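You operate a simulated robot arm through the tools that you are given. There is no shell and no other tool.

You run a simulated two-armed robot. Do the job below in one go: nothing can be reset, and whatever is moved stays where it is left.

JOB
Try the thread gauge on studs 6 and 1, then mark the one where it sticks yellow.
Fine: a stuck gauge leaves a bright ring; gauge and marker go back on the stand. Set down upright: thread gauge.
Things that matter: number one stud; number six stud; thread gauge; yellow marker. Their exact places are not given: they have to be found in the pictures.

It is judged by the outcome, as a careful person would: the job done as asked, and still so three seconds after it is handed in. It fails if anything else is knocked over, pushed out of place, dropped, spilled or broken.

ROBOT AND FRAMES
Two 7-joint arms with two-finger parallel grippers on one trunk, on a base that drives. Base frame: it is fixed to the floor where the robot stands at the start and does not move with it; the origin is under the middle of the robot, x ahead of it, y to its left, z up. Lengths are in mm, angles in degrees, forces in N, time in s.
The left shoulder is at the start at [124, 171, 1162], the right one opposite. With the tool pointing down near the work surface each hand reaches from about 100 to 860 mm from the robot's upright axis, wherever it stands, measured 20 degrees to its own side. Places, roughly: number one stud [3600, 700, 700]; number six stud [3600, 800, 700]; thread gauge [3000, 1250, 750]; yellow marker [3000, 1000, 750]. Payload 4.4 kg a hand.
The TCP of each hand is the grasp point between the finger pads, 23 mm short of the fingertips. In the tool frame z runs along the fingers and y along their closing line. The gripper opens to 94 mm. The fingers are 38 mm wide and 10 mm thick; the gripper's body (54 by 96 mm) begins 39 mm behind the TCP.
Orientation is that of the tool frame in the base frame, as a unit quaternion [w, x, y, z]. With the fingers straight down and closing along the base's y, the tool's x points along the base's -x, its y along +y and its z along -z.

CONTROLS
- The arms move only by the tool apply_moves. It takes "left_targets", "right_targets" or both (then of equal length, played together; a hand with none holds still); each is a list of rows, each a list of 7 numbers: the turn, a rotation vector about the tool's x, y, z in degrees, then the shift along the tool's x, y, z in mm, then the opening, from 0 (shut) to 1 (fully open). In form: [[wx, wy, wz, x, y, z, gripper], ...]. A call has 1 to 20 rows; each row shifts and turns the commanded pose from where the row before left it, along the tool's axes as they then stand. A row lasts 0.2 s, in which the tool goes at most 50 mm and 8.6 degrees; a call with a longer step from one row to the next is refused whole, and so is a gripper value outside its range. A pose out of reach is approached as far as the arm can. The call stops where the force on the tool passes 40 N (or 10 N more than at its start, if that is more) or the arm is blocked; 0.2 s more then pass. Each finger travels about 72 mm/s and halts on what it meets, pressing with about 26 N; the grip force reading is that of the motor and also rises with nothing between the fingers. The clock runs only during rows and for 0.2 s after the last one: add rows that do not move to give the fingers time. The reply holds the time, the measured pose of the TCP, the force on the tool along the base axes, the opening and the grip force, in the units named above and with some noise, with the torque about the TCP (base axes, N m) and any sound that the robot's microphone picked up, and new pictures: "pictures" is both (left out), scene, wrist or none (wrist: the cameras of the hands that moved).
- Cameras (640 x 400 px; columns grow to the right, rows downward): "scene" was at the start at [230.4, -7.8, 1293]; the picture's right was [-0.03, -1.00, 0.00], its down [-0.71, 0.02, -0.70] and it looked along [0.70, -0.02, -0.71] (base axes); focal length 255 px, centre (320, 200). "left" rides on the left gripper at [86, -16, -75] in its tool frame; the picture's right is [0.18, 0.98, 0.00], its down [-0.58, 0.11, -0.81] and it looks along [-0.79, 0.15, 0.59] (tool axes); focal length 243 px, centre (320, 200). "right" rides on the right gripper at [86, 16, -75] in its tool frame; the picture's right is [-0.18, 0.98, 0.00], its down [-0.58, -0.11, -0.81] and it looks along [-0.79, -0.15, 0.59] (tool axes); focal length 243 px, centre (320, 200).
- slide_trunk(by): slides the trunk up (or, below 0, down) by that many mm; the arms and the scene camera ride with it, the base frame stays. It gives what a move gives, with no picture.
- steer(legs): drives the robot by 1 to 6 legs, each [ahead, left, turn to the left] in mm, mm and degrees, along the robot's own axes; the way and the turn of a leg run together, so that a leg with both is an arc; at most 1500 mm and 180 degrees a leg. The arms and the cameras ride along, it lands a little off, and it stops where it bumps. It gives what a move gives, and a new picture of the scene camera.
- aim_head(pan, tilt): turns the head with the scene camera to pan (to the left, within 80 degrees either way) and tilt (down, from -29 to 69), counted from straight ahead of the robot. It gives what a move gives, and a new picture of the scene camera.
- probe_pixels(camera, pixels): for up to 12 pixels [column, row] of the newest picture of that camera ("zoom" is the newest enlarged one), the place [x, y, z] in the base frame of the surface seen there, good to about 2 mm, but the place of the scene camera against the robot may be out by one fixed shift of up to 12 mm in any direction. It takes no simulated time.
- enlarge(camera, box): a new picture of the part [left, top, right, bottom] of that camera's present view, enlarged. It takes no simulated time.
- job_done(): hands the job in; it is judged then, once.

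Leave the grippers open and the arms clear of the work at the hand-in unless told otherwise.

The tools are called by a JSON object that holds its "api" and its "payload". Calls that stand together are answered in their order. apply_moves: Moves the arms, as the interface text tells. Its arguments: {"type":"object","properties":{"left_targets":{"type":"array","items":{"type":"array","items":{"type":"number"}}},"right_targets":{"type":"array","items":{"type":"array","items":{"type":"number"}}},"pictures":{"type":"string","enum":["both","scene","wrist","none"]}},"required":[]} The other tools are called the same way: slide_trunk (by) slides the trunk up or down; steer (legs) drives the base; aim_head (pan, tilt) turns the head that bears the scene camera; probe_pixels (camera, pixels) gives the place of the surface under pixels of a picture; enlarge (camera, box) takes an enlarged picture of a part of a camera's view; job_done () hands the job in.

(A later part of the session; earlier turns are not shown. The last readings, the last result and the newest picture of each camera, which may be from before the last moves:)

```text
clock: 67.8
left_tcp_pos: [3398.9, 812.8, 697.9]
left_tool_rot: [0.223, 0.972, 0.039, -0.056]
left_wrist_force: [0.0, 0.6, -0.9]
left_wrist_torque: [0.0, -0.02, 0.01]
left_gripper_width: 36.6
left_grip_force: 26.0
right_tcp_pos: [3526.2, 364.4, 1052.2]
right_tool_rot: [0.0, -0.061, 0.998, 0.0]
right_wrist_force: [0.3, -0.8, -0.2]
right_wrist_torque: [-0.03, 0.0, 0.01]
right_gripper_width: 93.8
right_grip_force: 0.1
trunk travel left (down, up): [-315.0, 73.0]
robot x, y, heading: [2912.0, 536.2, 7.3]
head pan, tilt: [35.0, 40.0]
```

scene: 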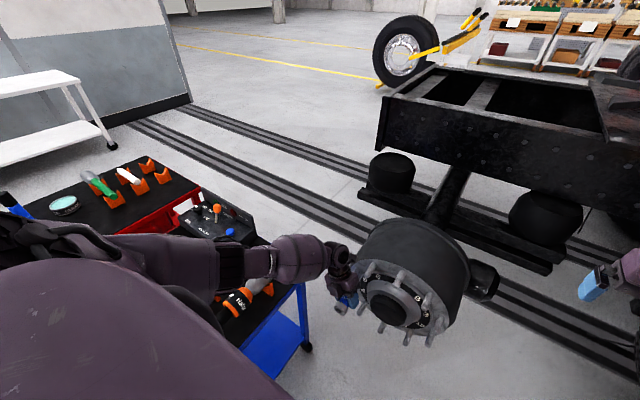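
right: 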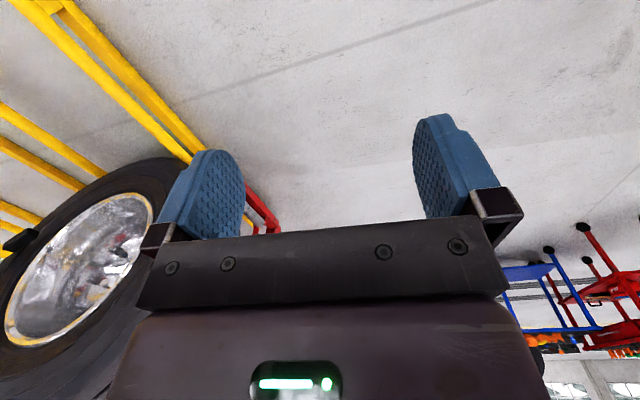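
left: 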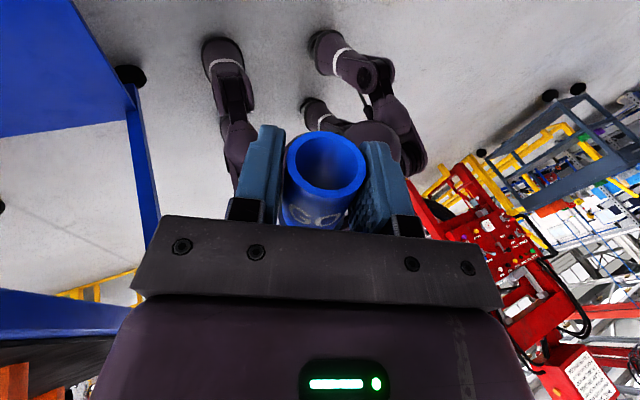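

The hand is in front of stud 6. I'll check the forearm clearance over the cart's tools and look at the hub from the scene camera.

{"api": "probe_pixels", "payload": {"camera": "scene", "pixels": [[250, 262], [200, 275], [240, 300], [262, 285], [345, 300], [380, 285], [180, 260], [300, 260]]}}

{"api": "enlarge", "payload": {"camera": "scene", "box": [310, 230, 470, 350]}}

```text
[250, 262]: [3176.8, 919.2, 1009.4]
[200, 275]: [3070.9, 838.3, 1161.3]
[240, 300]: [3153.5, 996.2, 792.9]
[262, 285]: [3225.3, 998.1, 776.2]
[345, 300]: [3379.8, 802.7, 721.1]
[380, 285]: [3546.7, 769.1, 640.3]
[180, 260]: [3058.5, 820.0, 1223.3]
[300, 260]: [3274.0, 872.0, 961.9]
```

```text
3.33 times, centred on (390, 290) of scene
```

zoom: 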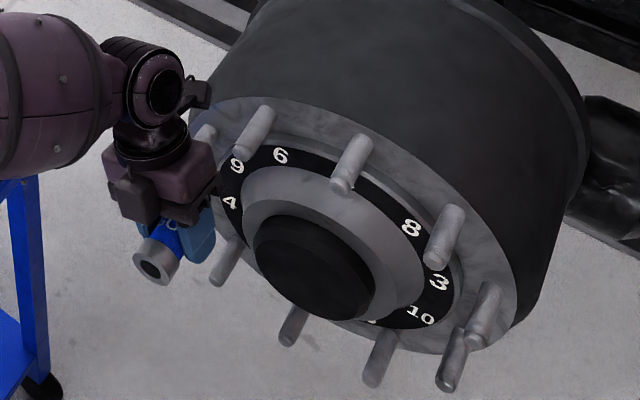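

The forearm is well clear at z≈960+. I'll advance until the mouth is about 25 mm in front of stud 6's tip.

{"api": "apply_moves", "payload": {"left_targets": [[0, 0, 0, 33.1, 3.55, -1.6, 0], [0, 0, 0, 33.1, 3.55, -1.6, 0], [0, 0, 0, 0, 0, 0, 0]]}}

{"api": "enlarge", "payload": {"camera": "left", "box": [240, 0, 400, 220]}}

```text
clock: 68.7
left_tcp_pos: [3410.5, 813.0, 697.7]
left_tool_rot: [0.222, 0.973, 0.04, -0.057]
left_wrist_force: [-0.7, -0.5, -1.4]
left_wrist_torque: [-0.02, -0.05, 0.02]
left_gripper_width: 36.2
left_grip_force: 25.9
left hand out of reach, approached as far as the arm can: row 1, 2
right_tcp_pos: [3525.5, 363.6, 1051.0]
right_tool_rot: [0.0, -0.063, 0.998, 0.0]
right_wrist_force: [0.5, 0.6, 0.2]
right_wrist_torque: [-0.02, 0.01, 0.03]
right_gripper_width: 94.0
right_grip_force: 0.1
trunk travel left (down, up): [-315.0, 73.0]
robot x, y, heading: [2913.8, 535.9, 7.2]
head pan, tilt: [35.0, 40.0]
```

scene: 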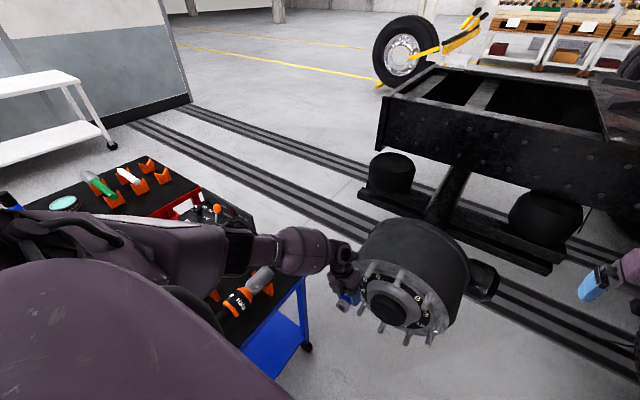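
left: 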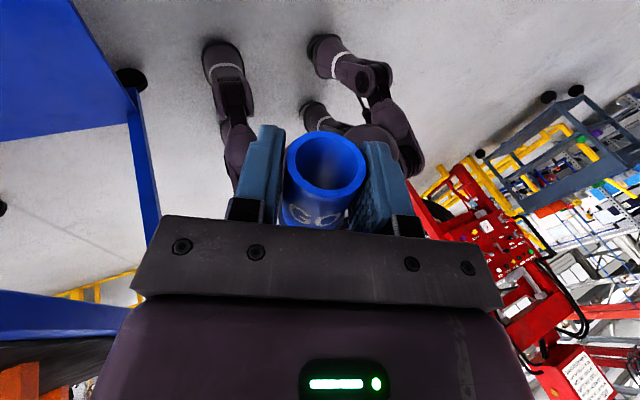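

```text
1.82 times, centred on (320, 110) of left
```

zoom: 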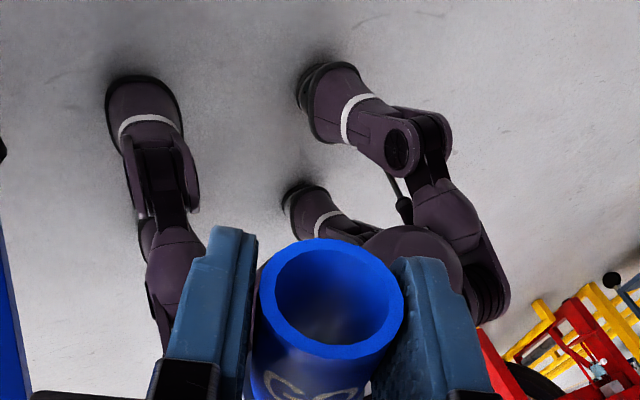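

The arm ran out of reach with the trunk so high. I'll back off, raise the hand 120 mm, then lower the trunk 120 mm so the hand stays level with the stud but reaches further.

{"api": "apply_moves", "payload": {"left_targets": [[0, 0, 0, -25, 0.1, 3.6, 0], [0, 0, 0, -25, 0.1, 3.6, 0], [0, 0, 0, -5.07, 17.16, -35.7, 0], [0, 0, 0, -5.07, 17.16, -35.7, 0], [0, 0, 0, -5.07, 17.16, -35.7, 0], [0, 0, 0, 0, 0, 0, 0]], "pictures": "none"}}

{"api": "slide_trunk", "payload": {"by": -120}}

```text
clock: 70.0
left_tcp_pos: [3359.0, 807.2, 814.8]
left_tool_rot: [0.223, 0.972, 0.039, -0.056]
left_wrist_force: [0.5, 0.2, -1.8]
left_wrist_torque: [-0.03, -0.03, 0.01]
left_gripper_width: 36.5
left_grip_force: 26.2
right_tcp_pos: [3525.6, 364.2, 1050.1]
right_tool_rot: [-0.001, -0.062, 0.998, 0.0]
right_wrist_force: [-0.2, 0.3, 0.1]
right_wrist_torque: [0.01, -0.03, 0.01]
right_gripper_width: 94.0
right_grip_force: 0.0
trunk travel left (down, up): [-315.0, 73.0]
robot x, y, heading: [2911.8, 535.3, 6.9]
head pan, tilt: [35.0, 40.0]
```

```text
clock: 71.5
left_tcp_pos: [3361.3, 806.4, 696.1]
left_tool_rot: [0.222, 0.973, 0.04, -0.055]
left_wrist_force: [-0.3, 0.5, -1.4]
left_wrist_torque: [0.0, -0.06, 0.0]
left_gripper_width: 36.4
left_grip_force: 25.8
right_tcp_pos: [3525.8, 363.6, 933.1]
right_tool_rot: [0.0, -0.062, 0.998, -0.001]
right_wrist_force: [0.4, -0.4, -0.4]
right_wrist_torque: [0.01, 0.04, -0.01]
right_gripper_width: 94.0
right_grip_force: 0.0
trunk travel left (down, up): [-195.0, 193.0]
robot x, y, heading: [2912.7, 536.7, 7.1]
head pan, tilt: [35.0, 40.0]
```

The heights are right again. I'll advance 80 mm toward stud 6, staying about 50 mm short of its tip.

{"api": "apply_moves", "payload": {"left_targets": [[0, 0, 0, 39.7, 2.4, -4.2, 0], [0, 0, 0, 39.7, 2.4, -4.2, 0], [0, 0, 0, 0, 0, 0, 0]]}}

```text
clock: 72.3
left_tcp_pos: [3444.4, 811.8, 694.2]
left_tool_rot: [0.223, 0.972, 0.039, -0.056]
left_wrist_force: [0.9, 0.9, -0.9]
left_wrist_torque: [-0.02, -0.04, 0.0]
left_gripper_width: 36.3
left_grip_force: 26.0
right_tcp_pos: [3525.3, 363.5, 931.0]
right_tool_rot: [0.0, -0.061, 0.998, 0.0]
right_wrist_force: [0.2, -0.9, 0.1]
right_wrist_torque: [-0.04, 0.06, 0.02]
right_gripper_width: 94.0
right_grip_force: 0.0
trunk travel left (down, up): [-195.0, 193.0]
robot x, y, heading: [2911.9, 536.3, 7.3]
head pan, tilt: [35.0, 40.0]
```

scene: 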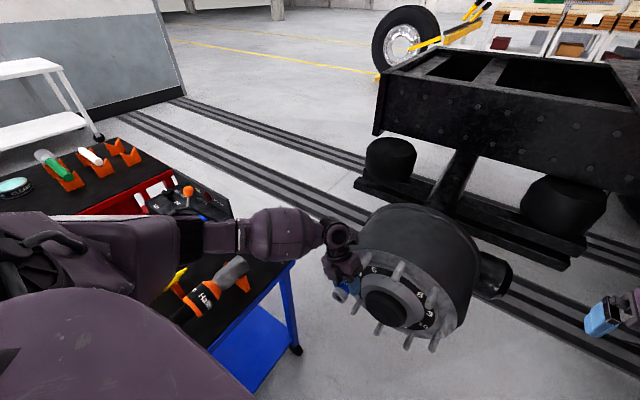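
left: 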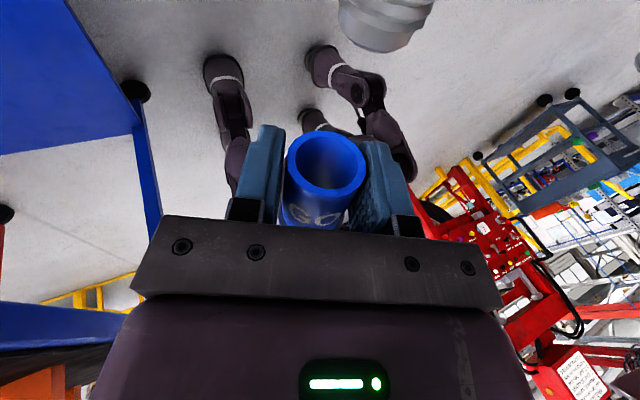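

A stud tip appears at the top of the hand camera at (385,25). I'll probe it against the mouth rim.

{"api": "enlarge", "payload": {"camera": "left", "box": [272, 0, 448, 110]}}

{"api": "probe_pixels", "payload": {"camera": "left", "pixels": [[380, 45], [375, 30], [400, 30], [345, 10], [430, 5], [385, 10], [291, 157], [362, 165], [324, 135], [327, 195]]}}

```text
3.64 times, centred on (360, 55) of left
```

zoom: 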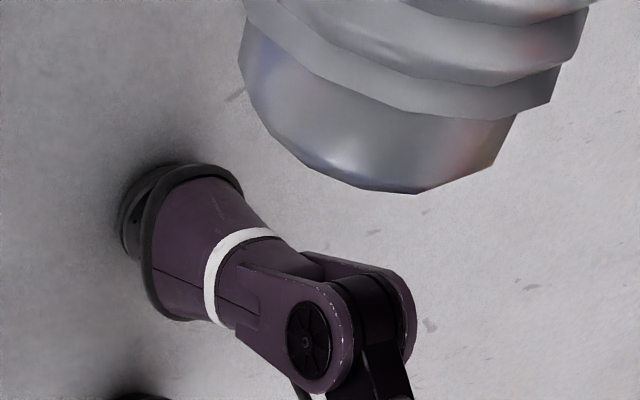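

```text
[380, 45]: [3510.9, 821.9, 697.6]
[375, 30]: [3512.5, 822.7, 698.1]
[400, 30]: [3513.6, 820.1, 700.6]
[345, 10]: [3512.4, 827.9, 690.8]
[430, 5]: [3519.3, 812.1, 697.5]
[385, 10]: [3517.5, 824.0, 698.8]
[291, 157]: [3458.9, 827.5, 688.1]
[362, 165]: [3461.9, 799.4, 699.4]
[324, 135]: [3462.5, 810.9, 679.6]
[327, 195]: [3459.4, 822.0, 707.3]
```

I'll probe a row of points around the stud's tip to fit its centre.

{"api": "probe_pixels", "payload": {"camera": "zoom", "pixels": [[246, 60], [255, 90], [275, 95], [300, 115], [330, 130], [370, 145], [410, 150], [450, 148], [480, 140], [505, 125], [512, 118], [400, 189]]}}

```text
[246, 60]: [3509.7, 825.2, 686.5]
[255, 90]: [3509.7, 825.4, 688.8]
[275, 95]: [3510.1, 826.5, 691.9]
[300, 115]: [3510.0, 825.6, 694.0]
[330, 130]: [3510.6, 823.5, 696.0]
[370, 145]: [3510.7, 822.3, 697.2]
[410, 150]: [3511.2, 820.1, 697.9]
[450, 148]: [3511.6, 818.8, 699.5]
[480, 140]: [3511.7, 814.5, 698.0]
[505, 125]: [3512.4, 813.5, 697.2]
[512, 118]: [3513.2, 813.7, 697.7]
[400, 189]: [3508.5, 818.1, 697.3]
```

The fit gives stud 6's centre at about (y 817.3, z 689.3) at x≈3511, radius about 9 at the pilot end. The mouth axis would pass at y 820.6, z 693.2, so I'll shift (−3.3, −3.9) and advance 25 mm, then look again.

{"api": "apply_moves", "payload": {"left_targets": [[0, 0, 0, 0.7, 1.3, 4.9, 0], [0, 0, 0, 24.75, 0, -3.5, 0], [0, 0, 0, 0, 0, 0, 0]]}}

{"api": "enlarge", "payload": {"camera": "left", "box": [260, 20, 420, 220]}}

```text
clock: 73.2
left_tcp_pos: [3466.7, 808.9, 689.0]
left_tool_rot: [0.223, 0.972, 0.039, -0.056]
left_wrist_force: [0.7, -0.5, -1.5]
left_wrist_torque: [0.03, -0.04, -0.01]
left_gripper_width: 36.6
left_grip_force: 26.1
right_tcp_pos: [3525.1, 364.6, 931.7]
right_tool_rot: [0.0, -0.062, 0.998, 0.0]
right_wrist_force: [-0.3, 0.2, 0.3]
right_wrist_torque: [0.01, 0.03, -0.01]
right_gripper_width: 94.2
right_grip_force: 0.0
trunk travel left (down, up): [-195.0, 193.0]
robot x, y, heading: [2914.3, 535.0, 7.2]
head pan, tilt: [35.0, 40.0]
```

scene: 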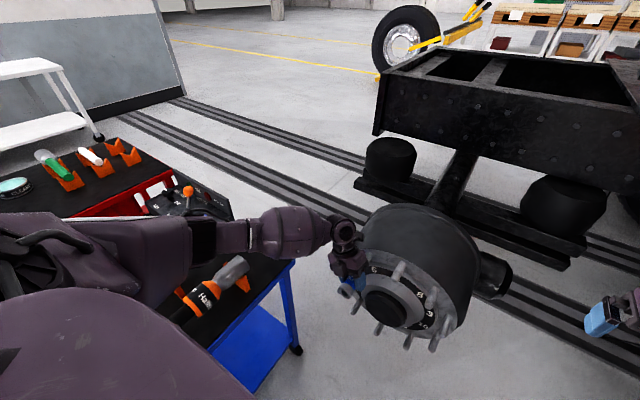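
left: 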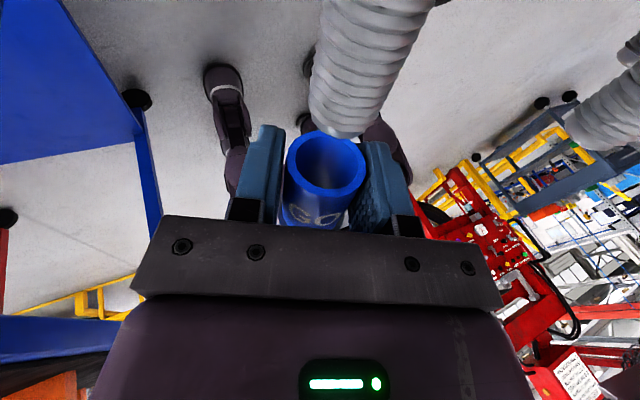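

```text
2.00 times, centred on (340, 120) of left
```

zoom: 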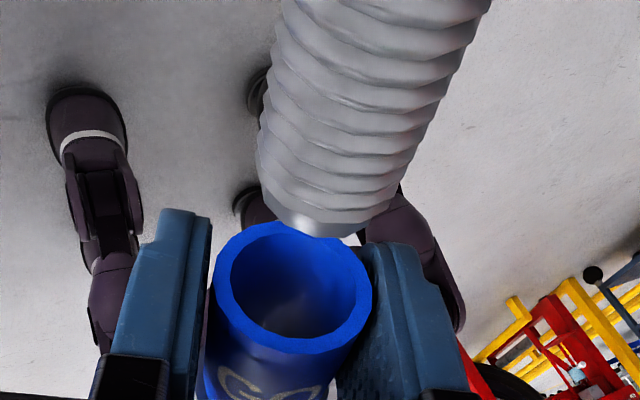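

The stud tip is now right in front of the mouth. I'll probe both again for fine alignment.

{"api": "probe_pixels", "payload": {"camera": "zoom", "pixels": [[262, 150], [275, 160], [295, 165], [320, 170], [345, 172], [370, 168], [395, 160], [408, 150], [290, 215], [310, 228], [335, 230], [355, 225]]}}

{"api": "probe_pixels", "payload": {"camera": "zoom", "pixels": [[222, 275], [363, 290], [286, 231], [295, 344], [243, 245], [341, 325], [338, 245], [243, 322], [330, 236], [250, 332]]}}

```text
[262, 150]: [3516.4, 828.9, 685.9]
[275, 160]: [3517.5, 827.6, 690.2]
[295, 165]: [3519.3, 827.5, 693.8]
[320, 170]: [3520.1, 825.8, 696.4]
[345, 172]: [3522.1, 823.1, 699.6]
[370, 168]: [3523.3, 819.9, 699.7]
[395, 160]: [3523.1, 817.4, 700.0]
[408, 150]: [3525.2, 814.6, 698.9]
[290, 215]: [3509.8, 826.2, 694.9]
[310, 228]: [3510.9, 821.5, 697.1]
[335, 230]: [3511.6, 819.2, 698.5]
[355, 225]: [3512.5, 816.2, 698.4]
```

```text
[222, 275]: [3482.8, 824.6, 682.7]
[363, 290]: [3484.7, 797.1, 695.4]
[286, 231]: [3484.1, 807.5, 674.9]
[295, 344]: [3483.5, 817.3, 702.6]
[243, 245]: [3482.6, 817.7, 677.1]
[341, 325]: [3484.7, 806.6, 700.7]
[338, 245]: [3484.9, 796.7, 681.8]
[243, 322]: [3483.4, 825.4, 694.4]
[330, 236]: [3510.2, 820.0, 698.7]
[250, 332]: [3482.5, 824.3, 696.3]
```

The mouth axis is about 2.2 mm too far right and 0.5 mm low. I'll correct that and advance 16 mm (the gap is about 24 mm), then check.

{"api": "apply_moves", "payload": {"left_targets": [[0, 0, 0, -0.2, -1.8, -1.4, 0], [0, 0, 0, 15.8, 0, -2.25, 0], [0, 0, 0, 0, 0, 0, 0]], "pictures": "wrist"}}

{"api": "enlarge", "payload": {"camera": "left", "box": [260, 60, 420, 220]}}

```text
clock: 74.0
left_tcp_pos: [3483.5, 813.1, 690.2]
left_tool_rot: [0.223, 0.972, 0.039, -0.055]
left_wrist_force: [-0.2, -0.3, -1.5]
left_wrist_torque: [-0.01, -0.03, 0.0]
left_gripper_width: 36.5
left_grip_force: 25.9
right_tcp_pos: [3525.6, 363.7, 931.5]
right_tool_rot: [0.0, -0.062, 0.998, 0.0]
right_wrist_force: [0.5, -0.1, 0.0]
right_wrist_torque: [-0.01, -0.02, -0.01]
right_gripper_width: 94.0
right_grip_force: 0.0
trunk travel left (down, up): [-195.0, 193.0]
robot x, y, heading: [2911.9, 537.0, 7.3]
head pan, tilt: [35.0, 40.0]
```

left: 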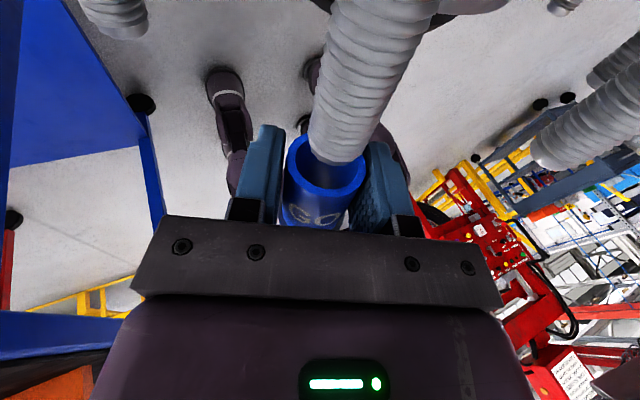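

```text
2.50 times, centred on (340, 140) of left
```

zoom: 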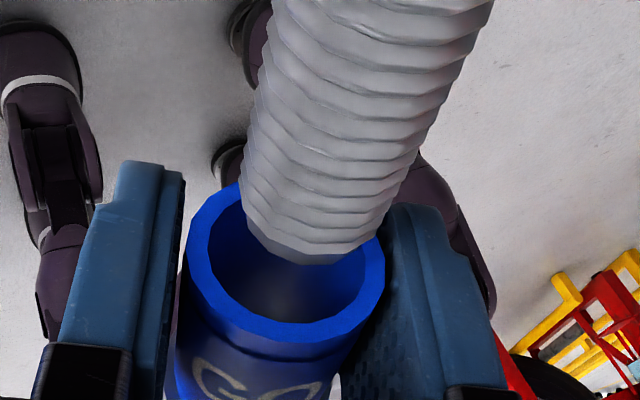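

The tip is near the mouth, with about 8 mm left. One more measurement before entering.

{"api": "probe_pixels", "payload": {"camera": "zoom", "pixels": [[250, 180], [265, 195], [290, 205], [320, 212], [350, 215], [375, 212], [392, 205], [265, 130], [300, 150], [340, 155], [380, 155], [410, 145]]}}

{"api": "probe_pixels", "payload": {"camera": "zoom", "pixels": [[198, 250], [376, 275], [295, 333], [210, 220], [350, 315], [372, 240], [215, 300], [200, 270], [375, 262], [330, 328]]}}

```text
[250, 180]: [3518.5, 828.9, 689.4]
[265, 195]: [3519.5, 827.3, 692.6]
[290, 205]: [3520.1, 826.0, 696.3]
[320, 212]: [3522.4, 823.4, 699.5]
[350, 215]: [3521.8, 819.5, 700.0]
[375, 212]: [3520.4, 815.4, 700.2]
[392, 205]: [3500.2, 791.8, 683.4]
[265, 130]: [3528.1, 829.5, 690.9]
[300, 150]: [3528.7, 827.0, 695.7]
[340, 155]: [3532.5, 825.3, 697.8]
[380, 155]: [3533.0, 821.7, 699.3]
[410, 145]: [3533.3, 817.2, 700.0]
```

```text
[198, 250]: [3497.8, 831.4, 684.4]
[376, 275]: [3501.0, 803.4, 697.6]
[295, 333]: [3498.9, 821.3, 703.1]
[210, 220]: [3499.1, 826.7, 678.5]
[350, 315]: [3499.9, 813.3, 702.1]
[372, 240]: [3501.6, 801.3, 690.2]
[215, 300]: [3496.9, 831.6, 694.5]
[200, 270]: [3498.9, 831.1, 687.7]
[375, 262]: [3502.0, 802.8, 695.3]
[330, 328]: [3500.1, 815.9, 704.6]
```

The mouth is about 1 mm left of the stud axis and matches in height. I'll correct 1 mm and advance slowly 20 mm in 4 mm steps, watching the force.

{"api": "apply_moves", "payload": {"left_targets": [[0, 0, 0, 0, 0.9, 0.4, 0], [0, 0, 0, 3.96, 0, -0.56, 0], [0, 0, 0, 3.96, 0, -0.56, 0], [0, 0, 0, 3.96, 0, -0.56, 0], [0, 0, 0, 3.96, 0, -0.56, 0], [0, 0, 0, 3.96, 0, -0.56, 0], [0, 0, 0, 0, 0, 0, 0]], "pictures": "wrist"}}

{"api": "enlarge", "payload": {"camera": "left", "box": [260, 60, 420, 220]}}

```text
clock: 75.5
left_tcp_pos: [3503.7, 816.4, 690.9]
left_tool_rot: [0.223, 0.972, 0.039, -0.057]
left_wrist_force: [-0.7, -0.1, -1.4]
left_wrist_torque: [-0.01, -0.03, -0.02]
left_gripper_width: 36.5
left_grip_force: 25.6
right_tcp_pos: [3526.0, 363.2, 929.5]
right_tool_rot: [0.0, -0.061, 0.998, 0.0]
right_wrist_force: [0.3, 0.1, 1.3]
right_wrist_torque: [-0.01, 0.0, 0.0]
right_gripper_width: 93.7
right_grip_force: 0.0
trunk travel left (down, up): [-195.0, 193.0]
robot x, y, heading: [2914.6, 531.6, 7.3]
head pan, tilt: [35.0, 40.0]
```

left: 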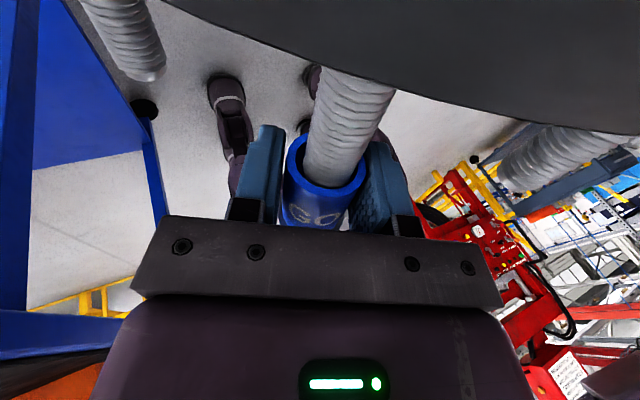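

```text
2.50 times, centred on (340, 140) of left
```

zoom: 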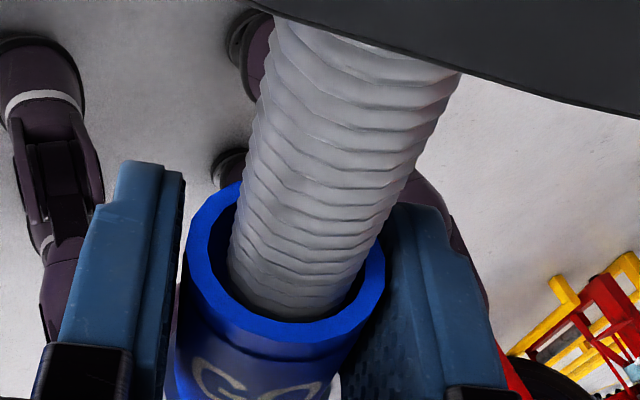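

The stud has entered the bore about 12 mm with no force. I'll continue 20 mm more in small steps.

{"api": "apply_moves", "payload": {"left_targets": [[0, 0, 0, 3.96, 0, -0.56, 0], [0, 0, 0, 3.96, 0, -0.56, 0], [0, 0, 0, 3.96, 0, -0.56, 0], [0, 0, 0, 3.96, 0, -0.56, 0], [0, 0, 0, 3.96, 0, -0.56, 0], [0, 0, 0, 0, 0, 0, 0]], "pictures": "both"}}

{"api": "enlarge", "payload": {"camera": "left", "box": [260, 60, 420, 220]}}

```text
clock: 77.0
left_tcp_pos: [3522.8, 817.7, 690.0]
left_tool_rot: [0.222, 0.973, 0.04, -0.056]
left_wrist_force: [1.2, 0.1, -0.6]
left_wrist_torque: [-0.03, 0.0, 0.0]
left_gripper_width: 36.4
left_grip_force: 25.7
right_tcp_pos: [3526.8, 365.6, 931.4]
right_tool_rot: [0.001, -0.062, 0.998, 0.0]
right_wrist_force: [0.0, 1.0, -0.3]
right_wrist_torque: [-0.01, -0.03, 0.03]
right_gripper_width: 93.8
right_grip_force: 0.0
trunk travel left (down, up): [-195.0, 193.0]
robot x, y, heading: [2915.4, 534.3, 7.2]
head pan, tilt: [35.0, 40.0]
```

scene: 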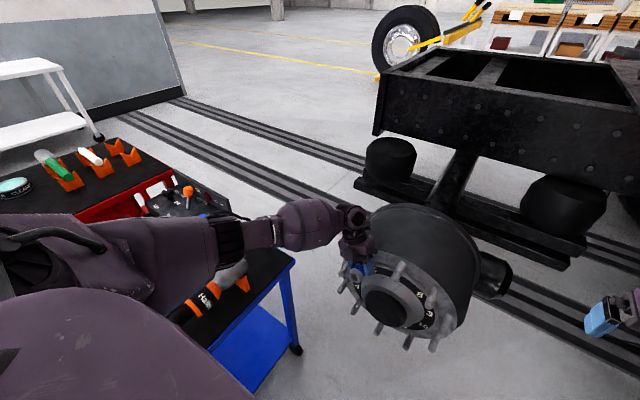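
left: 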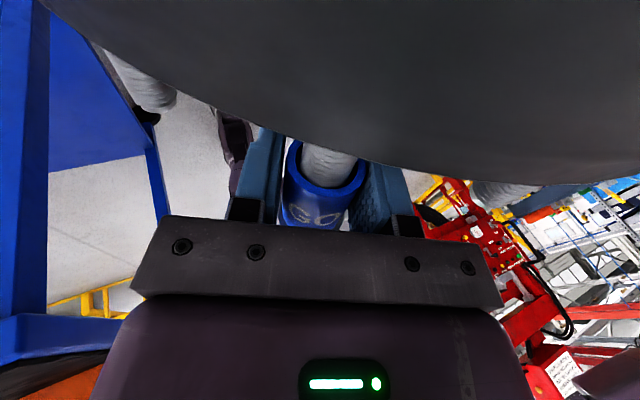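

```text
2.50 times, centred on (340, 140) of left
```

zoom: 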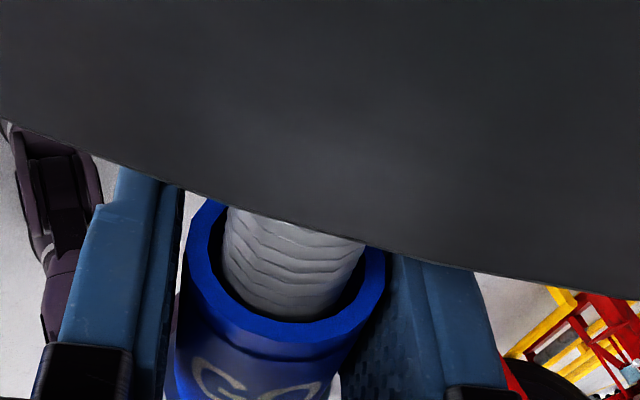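

It's about 32 mm on with no resistance. I'll keep going in 3 mm steps until it seats or sticks.

{"api": "apply_moves", "payload": {"left_targets": [[0, 0, 0, 2.97, 0, -0.42, 0], [0, 0, 0, 2.97, 0, -0.42, 0], [0, 0, 0, 2.97, 0, -0.42, 0], [0, 0, 0, 2.97, 0, -0.42, 0], [0, 0, 0, 2.97, 0, -0.42, 0], [0, 0, 0, 0, 0, 0, 0]], "pictures": "both"}}

{"api": "enlarge", "payload": {"camera": "left", "box": [260, 60, 420, 220]}}

```text
clock: 78.3
left_tcp_pos: [3537.2, 818.4, 690.2]
left_tool_rot: [0.223, 0.972, 0.04, -0.056]
left_wrist_force: [-0.3, 1.2, 0.1]
left_wrist_torque: [0.01, -0.02, 0.01]
left_gripper_width: 36.5
left_grip_force: 25.8
right_tcp_pos: [3524.7, 364.4, 930.7]
right_tool_rot: [0.0, -0.062, 0.998, 0.0]
right_wrist_force: [-0.3, 0.0, 1.2]
right_wrist_torque: [-0.01, -0.03, -0.02]
right_gripper_width: 94.1
right_grip_force: 0.0
trunk travel left (down, up): [-195.0, 193.0]
robot x, y, heading: [2909.8, 535.3, 7.1]
head pan, tilt: [35.0, 40.0]
```

scene: 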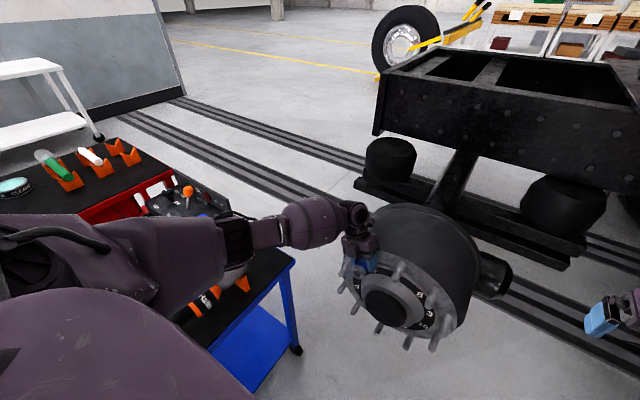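
left: 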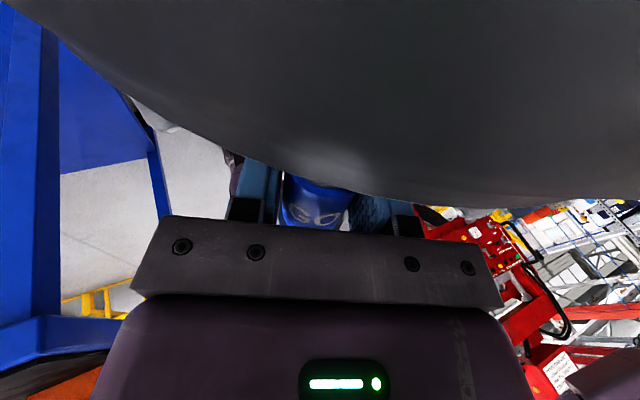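

```text
2.50 times, centred on (340, 140) of left
```

zoom: 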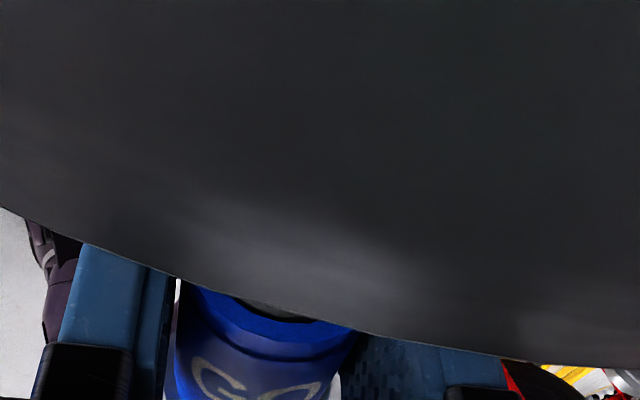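

It's about 47 mm on and still free. A few more millimetres should reach the flange.

{"api": "apply_moves", "payload": {"left_targets": [[0, 0, 0, 2.97, 0, -0.42, 0], [0, 0, 0, 2.97, 0, -0.42, 0], [0, 0, 0, 1.98, 0, -0.28, 0], [0, 0, 0, 1.98, 0, -0.28, 0], [0, 0, 0, 0, 0, 0, 0]], "pictures": "scene"}}

{"api": "enlarge", "payload": {"camera": "scene", "box": [320, 220, 448, 310]}}

```text
clock: 79.5
left_tcp_pos: [3547.5, 818.7, 691.1]
left_tool_rot: [0.222, 0.972, 0.04, -0.056]
left_wrist_force: [0.3, -0.2, -1.1]
left_wrist_torque: [-0.01, -0.05, 0.02]
left_gripper_width: 36.7
left_grip_force: 25.9
right_tcp_pos: [3525.3, 363.8, 930.7]
right_tool_rot: [0.0, -0.062, 0.998, 0.0]
right_wrist_force: [-0.6, -0.1, 0.6]
right_wrist_torque: [-0.02, -0.02, 0.01]
right_gripper_width: 94.0
right_grip_force: 0.1
trunk travel left (down, up): [-195.0, 193.0]
robot x, y, heading: [2913.7, 535.4, 7.1]
head pan, tilt: [35.0, 40.0]
```

scene: 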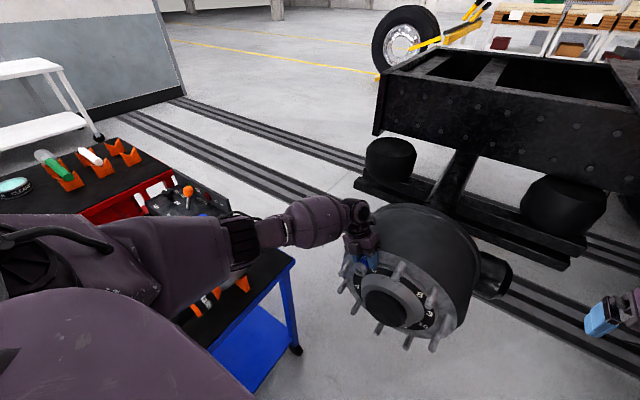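

```text
4.44 times, centred on (384, 265) of scene
```

zoom: 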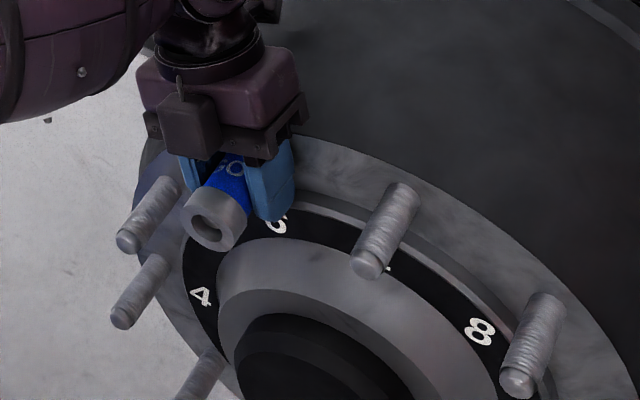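

The gauge slides freely nearly to the flange on stud 6. I'll take the last 4 mm, then withdraw straight and look for any ring.

{"api": "apply_moves", "payload": {"left_targets": [[0, 0, 0, 1.98, 0, -0.28, 0], [0, 0, 0, 1.98, 0, -0.28, 0], [0, 0, 0, 0, 0, 0, 0]], "pictures": "none"}}

{"api": "apply_moves", "payload": {"left_targets": [[0, 0, 0, -19.8, 0, 2.8, 0], [0, 0, 0, -19.8, 0, 2.8, 0], [0, 0, 0, -19.8, 0, 2.8, 0], [0, 0, 0, -19.8, 0, 2.8, 0], [0, 0, 0, -19.8, 0, 2.8, 0], [0, 0, 0, 0, 0, 0, 0]]}}

{"api": "enlarge", "payload": {"camera": "scene", "box": [320, 220, 448, 310]}}

```text
clock: 80.3
left_tcp_pos: [3550.5, 820.6, 690.6]
left_tool_rot: [0.223, 0.972, 0.04, -0.057]
left_wrist_force: [-23.5, 1.9, 7.7]
left_wrist_torque: [0.0, -0.77, -0.39]
left_gripper_width: 36.7
left_grip_force: 26.3
right_tcp_pos: [3524.1, 364.2, 932.1]
right_tool_rot: [0.001, -0.062, 0.998, 0.001]
right_wrist_force: [0.0, 0.3, 0.4]
right_wrist_torque: [0.01, 0.0, 0.0]
right_gripper_width: 93.9
right_grip_force: 0.1
trunk travel left (down, up): [-195.0, 193.0]
robot x, y, heading: [2915.8, 535.4, 7.3]
head pan, tilt: [35.0, 40.0]
```

```text
clock: 81.8
left_tcp_pos: [3452.1, 809.3, 690.6]
left_tool_rot: [0.222, 0.973, 0.039, -0.056]
left_wrist_force: [0.7, 0.4, -1.4]
left_wrist_torque: [0.0, -0.04, 0.01]
left_gripper_width: 36.3
left_grip_force: 26.7
right_tcp_pos: [3526.2, 364.2, 930.9]
right_tool_rot: [-0.001, -0.062, 0.998, 0.0]
right_wrist_force: [-0.6, 0.4, -0.6]
right_wrist_torque: [0.0, 0.01, 0.0]
right_gripper_width: 93.9
right_grip_force: 0.1
trunk travel left (down, up): [-195.0, 193.0]
robot x, y, heading: [2913.2, 538.1, 6.9]
head pan, tilt: [35.0, 40.0]
```

scene: 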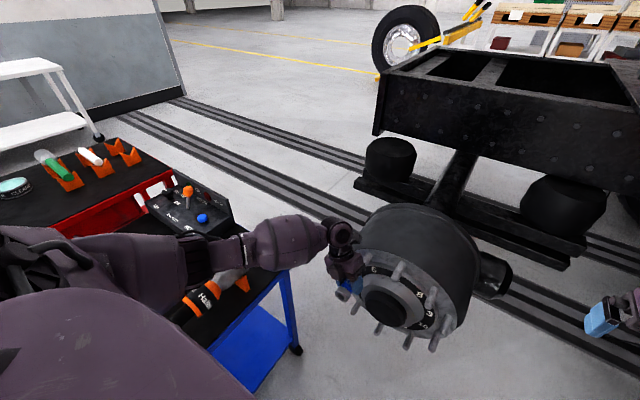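
left: 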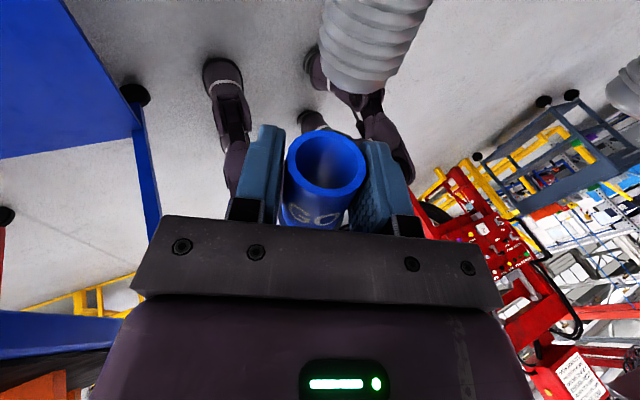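

```text
4.44 times, centred on (384, 265) of scene
```

zoom: 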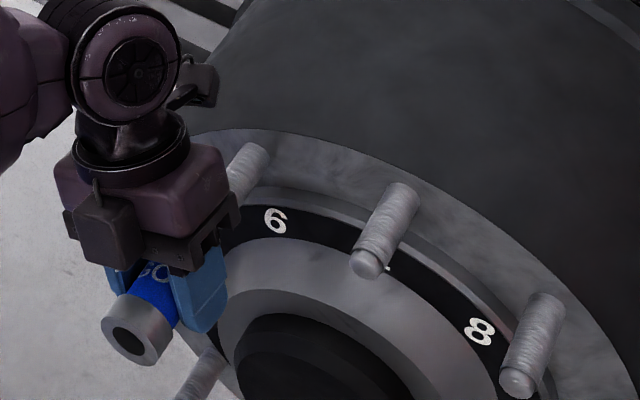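

Stud 6 took the gauge fully, with resistance only at the flange, and I see no ring on it. Now for stud 1. I'll back off more, turn the hand upright again, and shift 98 mm right and 32 mm up.

{"api": "apply_moves", "payload": {"left_targets": [[0, 0, 0, -25, 0, 3.5, 0], [0, 0, 0, -25, 0, 3.5, 0], [0, 0, 0, 0.67, 34.2, 4.4, 0], [0, 0, 0, 0.67, 34.2, 4.4, 0], [0, 0, 0, 0.67, 34.2, 4.4, 0], [8.32, 0, -1.18, 0, 0, 0, 0], [8.32, 0, -1.18, 0, 0, 0, 0], [8.32, 0, -1.18, 0, 0, 0, 0], [0, 0, 0, 0, 0, 0, 0]]}}

{"api": "enlarge", "payload": {"camera": "scene", "box": [320, 220, 448, 310]}}

```text
clock: 83.8
left_tcp_pos: [3413.9, 707.3, 722.8]
left_tool_rot: [0.005, 0.996, 0.056, -0.07]
left_wrist_force: [0.9, 0.3, -1.6]
left_wrist_torque: [0.0, -0.02, 0.0]
left_gripper_width: 36.2
left_grip_force: 25.5
right_tcp_pos: [3525.2, 364.9, 930.7]
right_tool_rot: [0.0, -0.062, 0.998, 0.0]
right_wrist_force: [0.3, 0.5, -0.6]
right_wrist_torque: [-0.02, -0.01, 0.01]
right_gripper_width: 94.2
right_grip_force: 0.0
trunk travel left (down, up): [-195.0, 193.0]
robot x, y, heading: [2916.8, 536.2, 7.2]
head pan, tilt: [35.0, 40.0]
```

scene: 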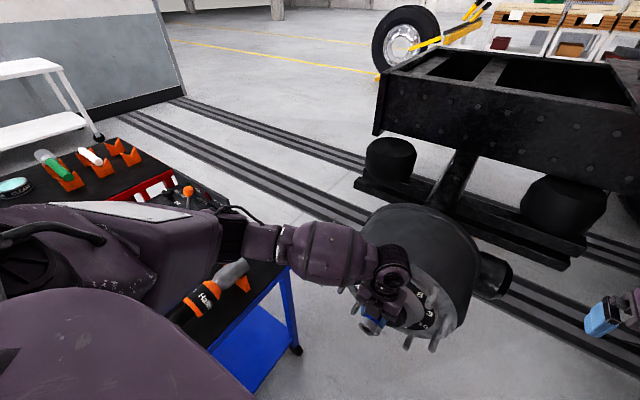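
left: 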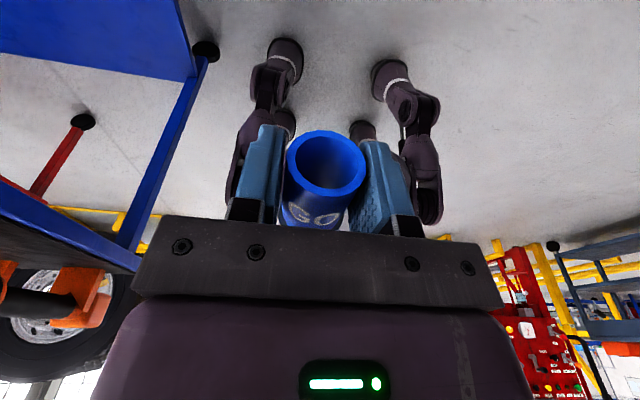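

```text
4.44 times, centred on (384, 265) of scene
```

zoom: 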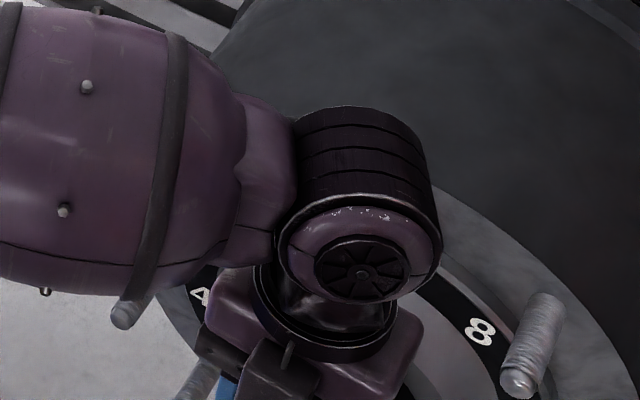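

The bore is upright-aligned, yaw 6.4°, with the mouth about 90 mm before stud 1's tip. I'll advance 55 mm and measure.

{"api": "apply_moves", "payload": {"left_targets": [[0, 0, 0, 27.2, 0, -3.86, 0], [0, 0, 0, 27.2, 0, -3.86, 0], [0, 0, 0, 0, 0, 0, 0]], "pictures": "wrist"}}

{"api": "enlarge", "payload": {"camera": "left", "box": [240, 0, 440, 220]}}

```text
clock: 84.5
left_tcp_pos: [3467.5, 716.2, 720.8]
left_tool_rot: [0.005, 0.996, 0.056, -0.071]
left_wrist_force: [0.1, -0.7, -1.5]
left_wrist_torque: [-0.01, -0.04, 0.0]
left_gripper_width: 36.4
left_grip_force: 26.1
right_tcp_pos: [3526.1, 363.6, 930.1]
right_tool_rot: [0.0, -0.062, 0.998, 0.0]
right_wrist_force: [0.5, -0.6, 0.0]
right_wrist_torque: [-0.04, -0.01, -0.03]
right_gripper_width: 93.9
right_grip_force: 0.0
trunk travel left (down, up): [-195.0, 193.0]
robot x, y, heading: [2916.6, 533.2, 7.0]
head pan, tilt: [35.0, 40.0]
```

left: 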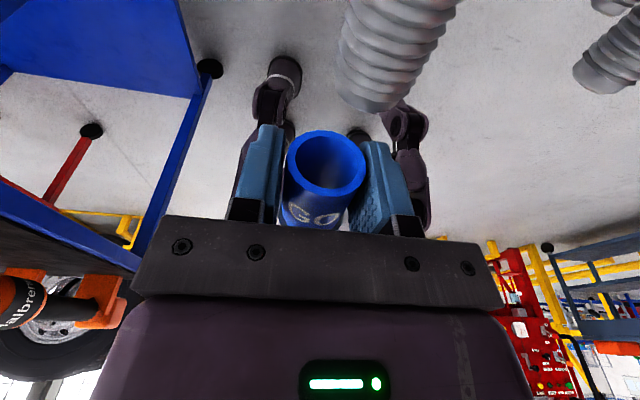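

```text
1.82 times, centred on (340, 110) of left
```

zoom: 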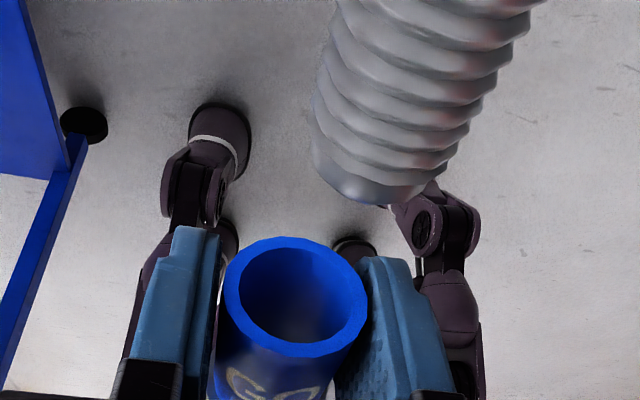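

Stud 1's tip is visible at left (375,90). I'll measure it and the mouth.

{"api": "probe_pixels", "payload": {"camera": "zoom", "pixels": [[316, 120], [325, 130], [345, 145], [370, 155], [395, 160], [420, 160], [440, 152], [452, 145], [325, 175], [350, 190], [385, 195], [415, 190]]}}

{"api": "probe_pixels", "payload": {"camera": "zoom", "pixels": [[232, 285], [360, 300], [288, 245], [297, 350], [252, 258], [340, 333], [335, 258], [250, 330], [315, 246], [270, 342]]}}

```text
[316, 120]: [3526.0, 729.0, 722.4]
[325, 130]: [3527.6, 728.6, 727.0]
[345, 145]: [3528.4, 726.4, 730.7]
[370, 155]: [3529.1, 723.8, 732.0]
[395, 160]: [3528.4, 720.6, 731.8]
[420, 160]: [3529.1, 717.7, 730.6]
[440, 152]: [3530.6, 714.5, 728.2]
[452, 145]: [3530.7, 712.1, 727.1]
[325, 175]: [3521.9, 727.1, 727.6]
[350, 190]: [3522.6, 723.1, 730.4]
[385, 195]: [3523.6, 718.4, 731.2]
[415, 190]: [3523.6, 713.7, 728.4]
```

```text
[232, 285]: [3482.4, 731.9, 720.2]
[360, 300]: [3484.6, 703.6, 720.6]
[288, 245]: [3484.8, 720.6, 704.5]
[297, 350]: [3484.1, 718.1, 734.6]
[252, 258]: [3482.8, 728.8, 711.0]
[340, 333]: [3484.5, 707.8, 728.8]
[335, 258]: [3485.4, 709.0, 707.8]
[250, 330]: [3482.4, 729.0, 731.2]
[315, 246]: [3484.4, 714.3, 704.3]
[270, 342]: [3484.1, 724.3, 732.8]
```

The mouth axis is 3.6 mm left and 1.2 mm low of stud 1's axis (720.2, 721). I'll correct, advance 26 mm, and re-measure.

{"api": "apply_moves", "payload": {"left_targets": [[0, 0, 0, -0.2, 3.6, -1.3, 0], [0, 0, 0, 25.7, 0, -3.65, 0], [0, 0, 0, 0, 0, 0, 0]], "pictures": "wrist"}}

{"api": "enlarge", "payload": {"camera": "left", "box": [260, 60, 420, 220]}}

```text
clock: 85.3
left_tcp_pos: [3494.3, 712.7, 722.6]
left_tool_rot: [0.006, 0.996, 0.057, -0.071]
left_wrist_force: [0.8, -1.3, -1.3]
left_wrist_torque: [0.0, -0.02, 0.0]
left_gripper_width: 36.2
left_grip_force: 26.3
right_tcp_pos: [3525.6, 364.1, 931.0]
right_tool_rot: [0.0, -0.062, 0.998, 0.0]
right_wrist_force: [-0.4, -0.2, 0.3]
right_wrist_torque: [0.0, 0.01, -0.05]
right_gripper_width: 93.9
right_grip_force: 0.0
trunk travel left (down, up): [-195.0, 193.0]
robot x, y, heading: [2913.9, 533.6, 7.0]
head pan, tilt: [35.0, 40.0]
```

left: 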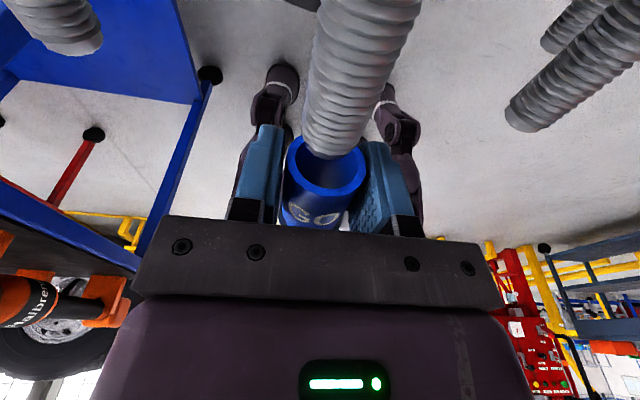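

```text
2.50 times, centred on (340, 140) of left
```

zoom: 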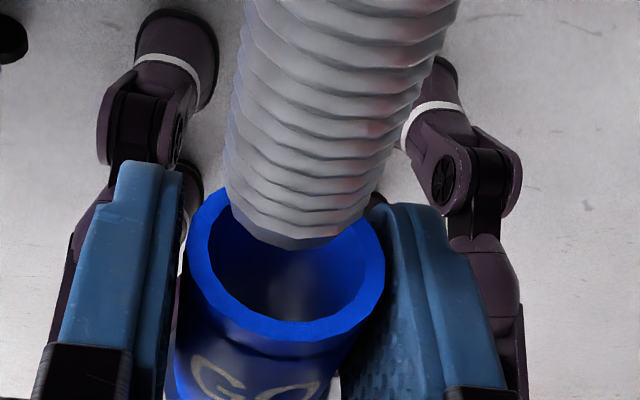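

I'll probe again for the last alignment.

{"api": "probe_pixels", "payload": {"camera": "zoom", "pixels": [[230, 155], [245, 172], [265, 185], [295, 195], [325, 198], [350, 195], [372, 187], [380, 180], [250, 110], [290, 135], [340, 140], [385, 125]]}}

{"api": "probe_pixels", "payload": {"camera": "zoom", "pixels": [[198, 250], [376, 275], [295, 331], [210, 220], [350, 313], [372, 240], [215, 300], [330, 327], [250, 318], [200, 235]]}}

```text
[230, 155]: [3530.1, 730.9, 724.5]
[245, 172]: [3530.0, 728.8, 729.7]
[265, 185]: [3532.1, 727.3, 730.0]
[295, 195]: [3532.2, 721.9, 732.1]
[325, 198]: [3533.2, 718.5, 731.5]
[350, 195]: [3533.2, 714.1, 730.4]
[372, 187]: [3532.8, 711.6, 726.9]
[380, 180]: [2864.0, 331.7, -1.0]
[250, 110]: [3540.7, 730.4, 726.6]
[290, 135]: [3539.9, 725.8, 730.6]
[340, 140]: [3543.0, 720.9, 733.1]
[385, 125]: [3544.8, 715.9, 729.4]
```

```text
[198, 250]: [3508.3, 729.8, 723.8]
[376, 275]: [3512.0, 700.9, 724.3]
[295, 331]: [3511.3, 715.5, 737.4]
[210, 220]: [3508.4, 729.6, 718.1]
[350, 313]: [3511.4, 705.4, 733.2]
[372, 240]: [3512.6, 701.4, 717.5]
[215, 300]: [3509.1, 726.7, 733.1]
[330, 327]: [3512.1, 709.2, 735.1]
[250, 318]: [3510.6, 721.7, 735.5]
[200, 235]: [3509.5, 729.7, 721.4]
```

The mouth is now 2.8 mm right and 0.7 mm high. I'll correct without advancing, let it settle, and verify.

{"api": "apply_moves", "payload": {"left_targets": [[0, 0, 0, 0.1, -2.6, 0.6, 0], [0, 0, 0, 0, 0, 0, 0], [0, 0, 0, 0, 0, 0, 0], [0, 0, 0, 0, 0, 0, 0]], "pictures": "wrist"}}

{"api": "enlarge", "payload": {"camera": "left", "box": [260, 60, 420, 220]}}

{"api": "probe_pixels", "payload": {"camera": "zoom", "pixels": [[198, 250], [376, 275], [295, 331], [210, 220], [350, 313], [372, 240], [215, 300], [330, 327], [250, 318], [200, 235]]}}

```text
clock: 86.3
left_tcp_pos: [3493.6, 714.1, 724.4]
left_tool_rot: [0.006, 0.996, 0.057, -0.07]
left_wrist_force: [-0.3, 0.6, -1.0]
left_wrist_torque: [-0.01, -0.02, -0.04]
left_gripper_width: 36.2
left_grip_force: 26.2
right_tcp_pos: [3524.3, 363.6, 930.4]
right_tool_rot: [0.0, -0.061, 0.998, 0.0]
right_wrist_force: [0.1, 0.7, 0.1]
right_wrist_torque: [0.02, -0.02, 0.0]
right_gripper_width: 94.1
right_grip_force: 0.1
trunk travel left (down, up): [-195.0, 193.0]
robot x, y, heading: [2914.7, 536.7, 7.2]
head pan, tilt: [35.0, 40.0]
```

left: 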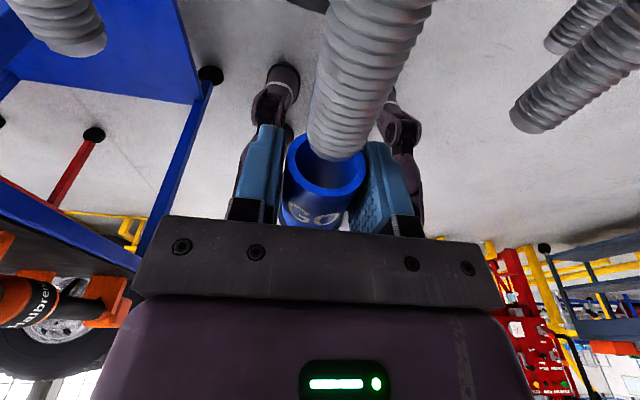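

```text
2.50 times, centred on (340, 140) of left
```

zoom: 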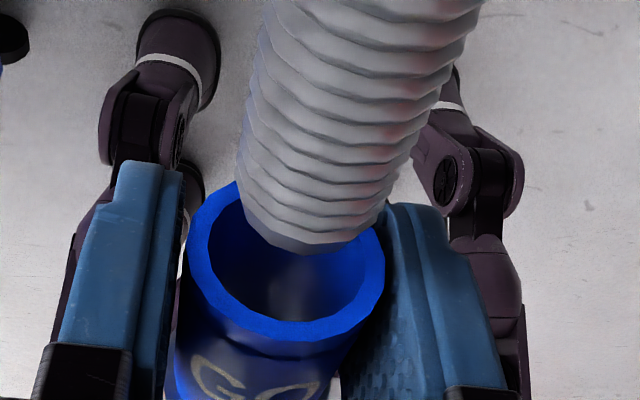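

```text
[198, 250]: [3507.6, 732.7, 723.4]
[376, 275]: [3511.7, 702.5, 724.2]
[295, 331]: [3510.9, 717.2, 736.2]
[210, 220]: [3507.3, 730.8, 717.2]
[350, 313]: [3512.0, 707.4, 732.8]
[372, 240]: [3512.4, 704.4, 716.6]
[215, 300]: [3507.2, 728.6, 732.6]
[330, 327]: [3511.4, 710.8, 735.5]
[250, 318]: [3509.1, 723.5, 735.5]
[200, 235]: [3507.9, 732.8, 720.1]
```

The mouth axis now matches stud 1 within about 0.5 mm. I'll advance slowly.

{"api": "apply_moves", "payload": {"left_targets": [[0, 0, 0, 3.96, 0, -0.56, 0], [0, 0, 0, 3.96, 0, -0.56, 0], [0, 0, 0, 3.96, 0, -0.56, 0], [0, 0, 0, 3.96, 0, -0.56, 0], [0, 0, 0, 2.97, 0, -0.42, 0], [0, 0, 0, 0, 0, 0, 0]], "pictures": "wrist"}}

{"api": "enlarge", "payload": {"camera": "left", "box": [260, 60, 420, 220]}}

```text
clock: 87.8
left_tcp_pos: [3512.4, 717.3, 722.7]
left_tool_rot: [0.005, 0.996, 0.056, -0.07]
left_wrist_force: [0.0, 0.3, -1.3]
left_wrist_torque: [-0.01, -0.01, -0.01]
left_gripper_width: 36.3
left_grip_force: 25.4
right_tcp_pos: [3525.6, 364.5, 931.7]
right_tool_rot: [0.0, -0.061, 0.998, -0.001]
right_wrist_force: [0.7, -0.1, 1.3]
right_wrist_torque: [0.01, -0.01, 0.02]
right_gripper_width: 93.9
right_grip_force: 0.0
trunk travel left (down, up): [-195.0, 193.0]
robot x, y, heading: [2913.0, 535.3, 7.3]
head pan, tilt: [35.0, 40.0]
```

left: 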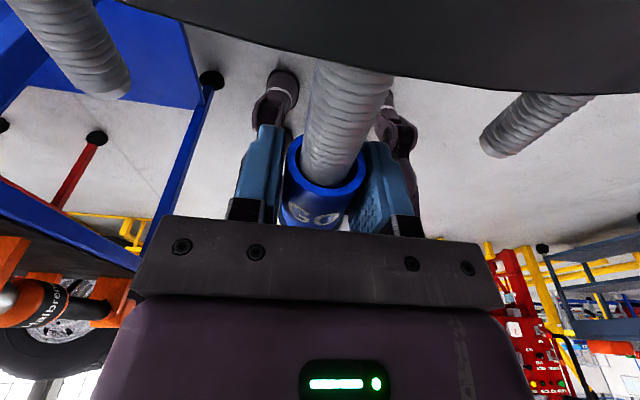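

```text
2.50 times, centred on (340, 140) of left
```

zoom: 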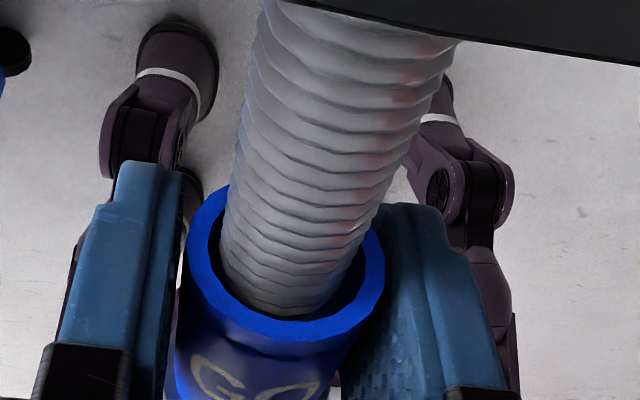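

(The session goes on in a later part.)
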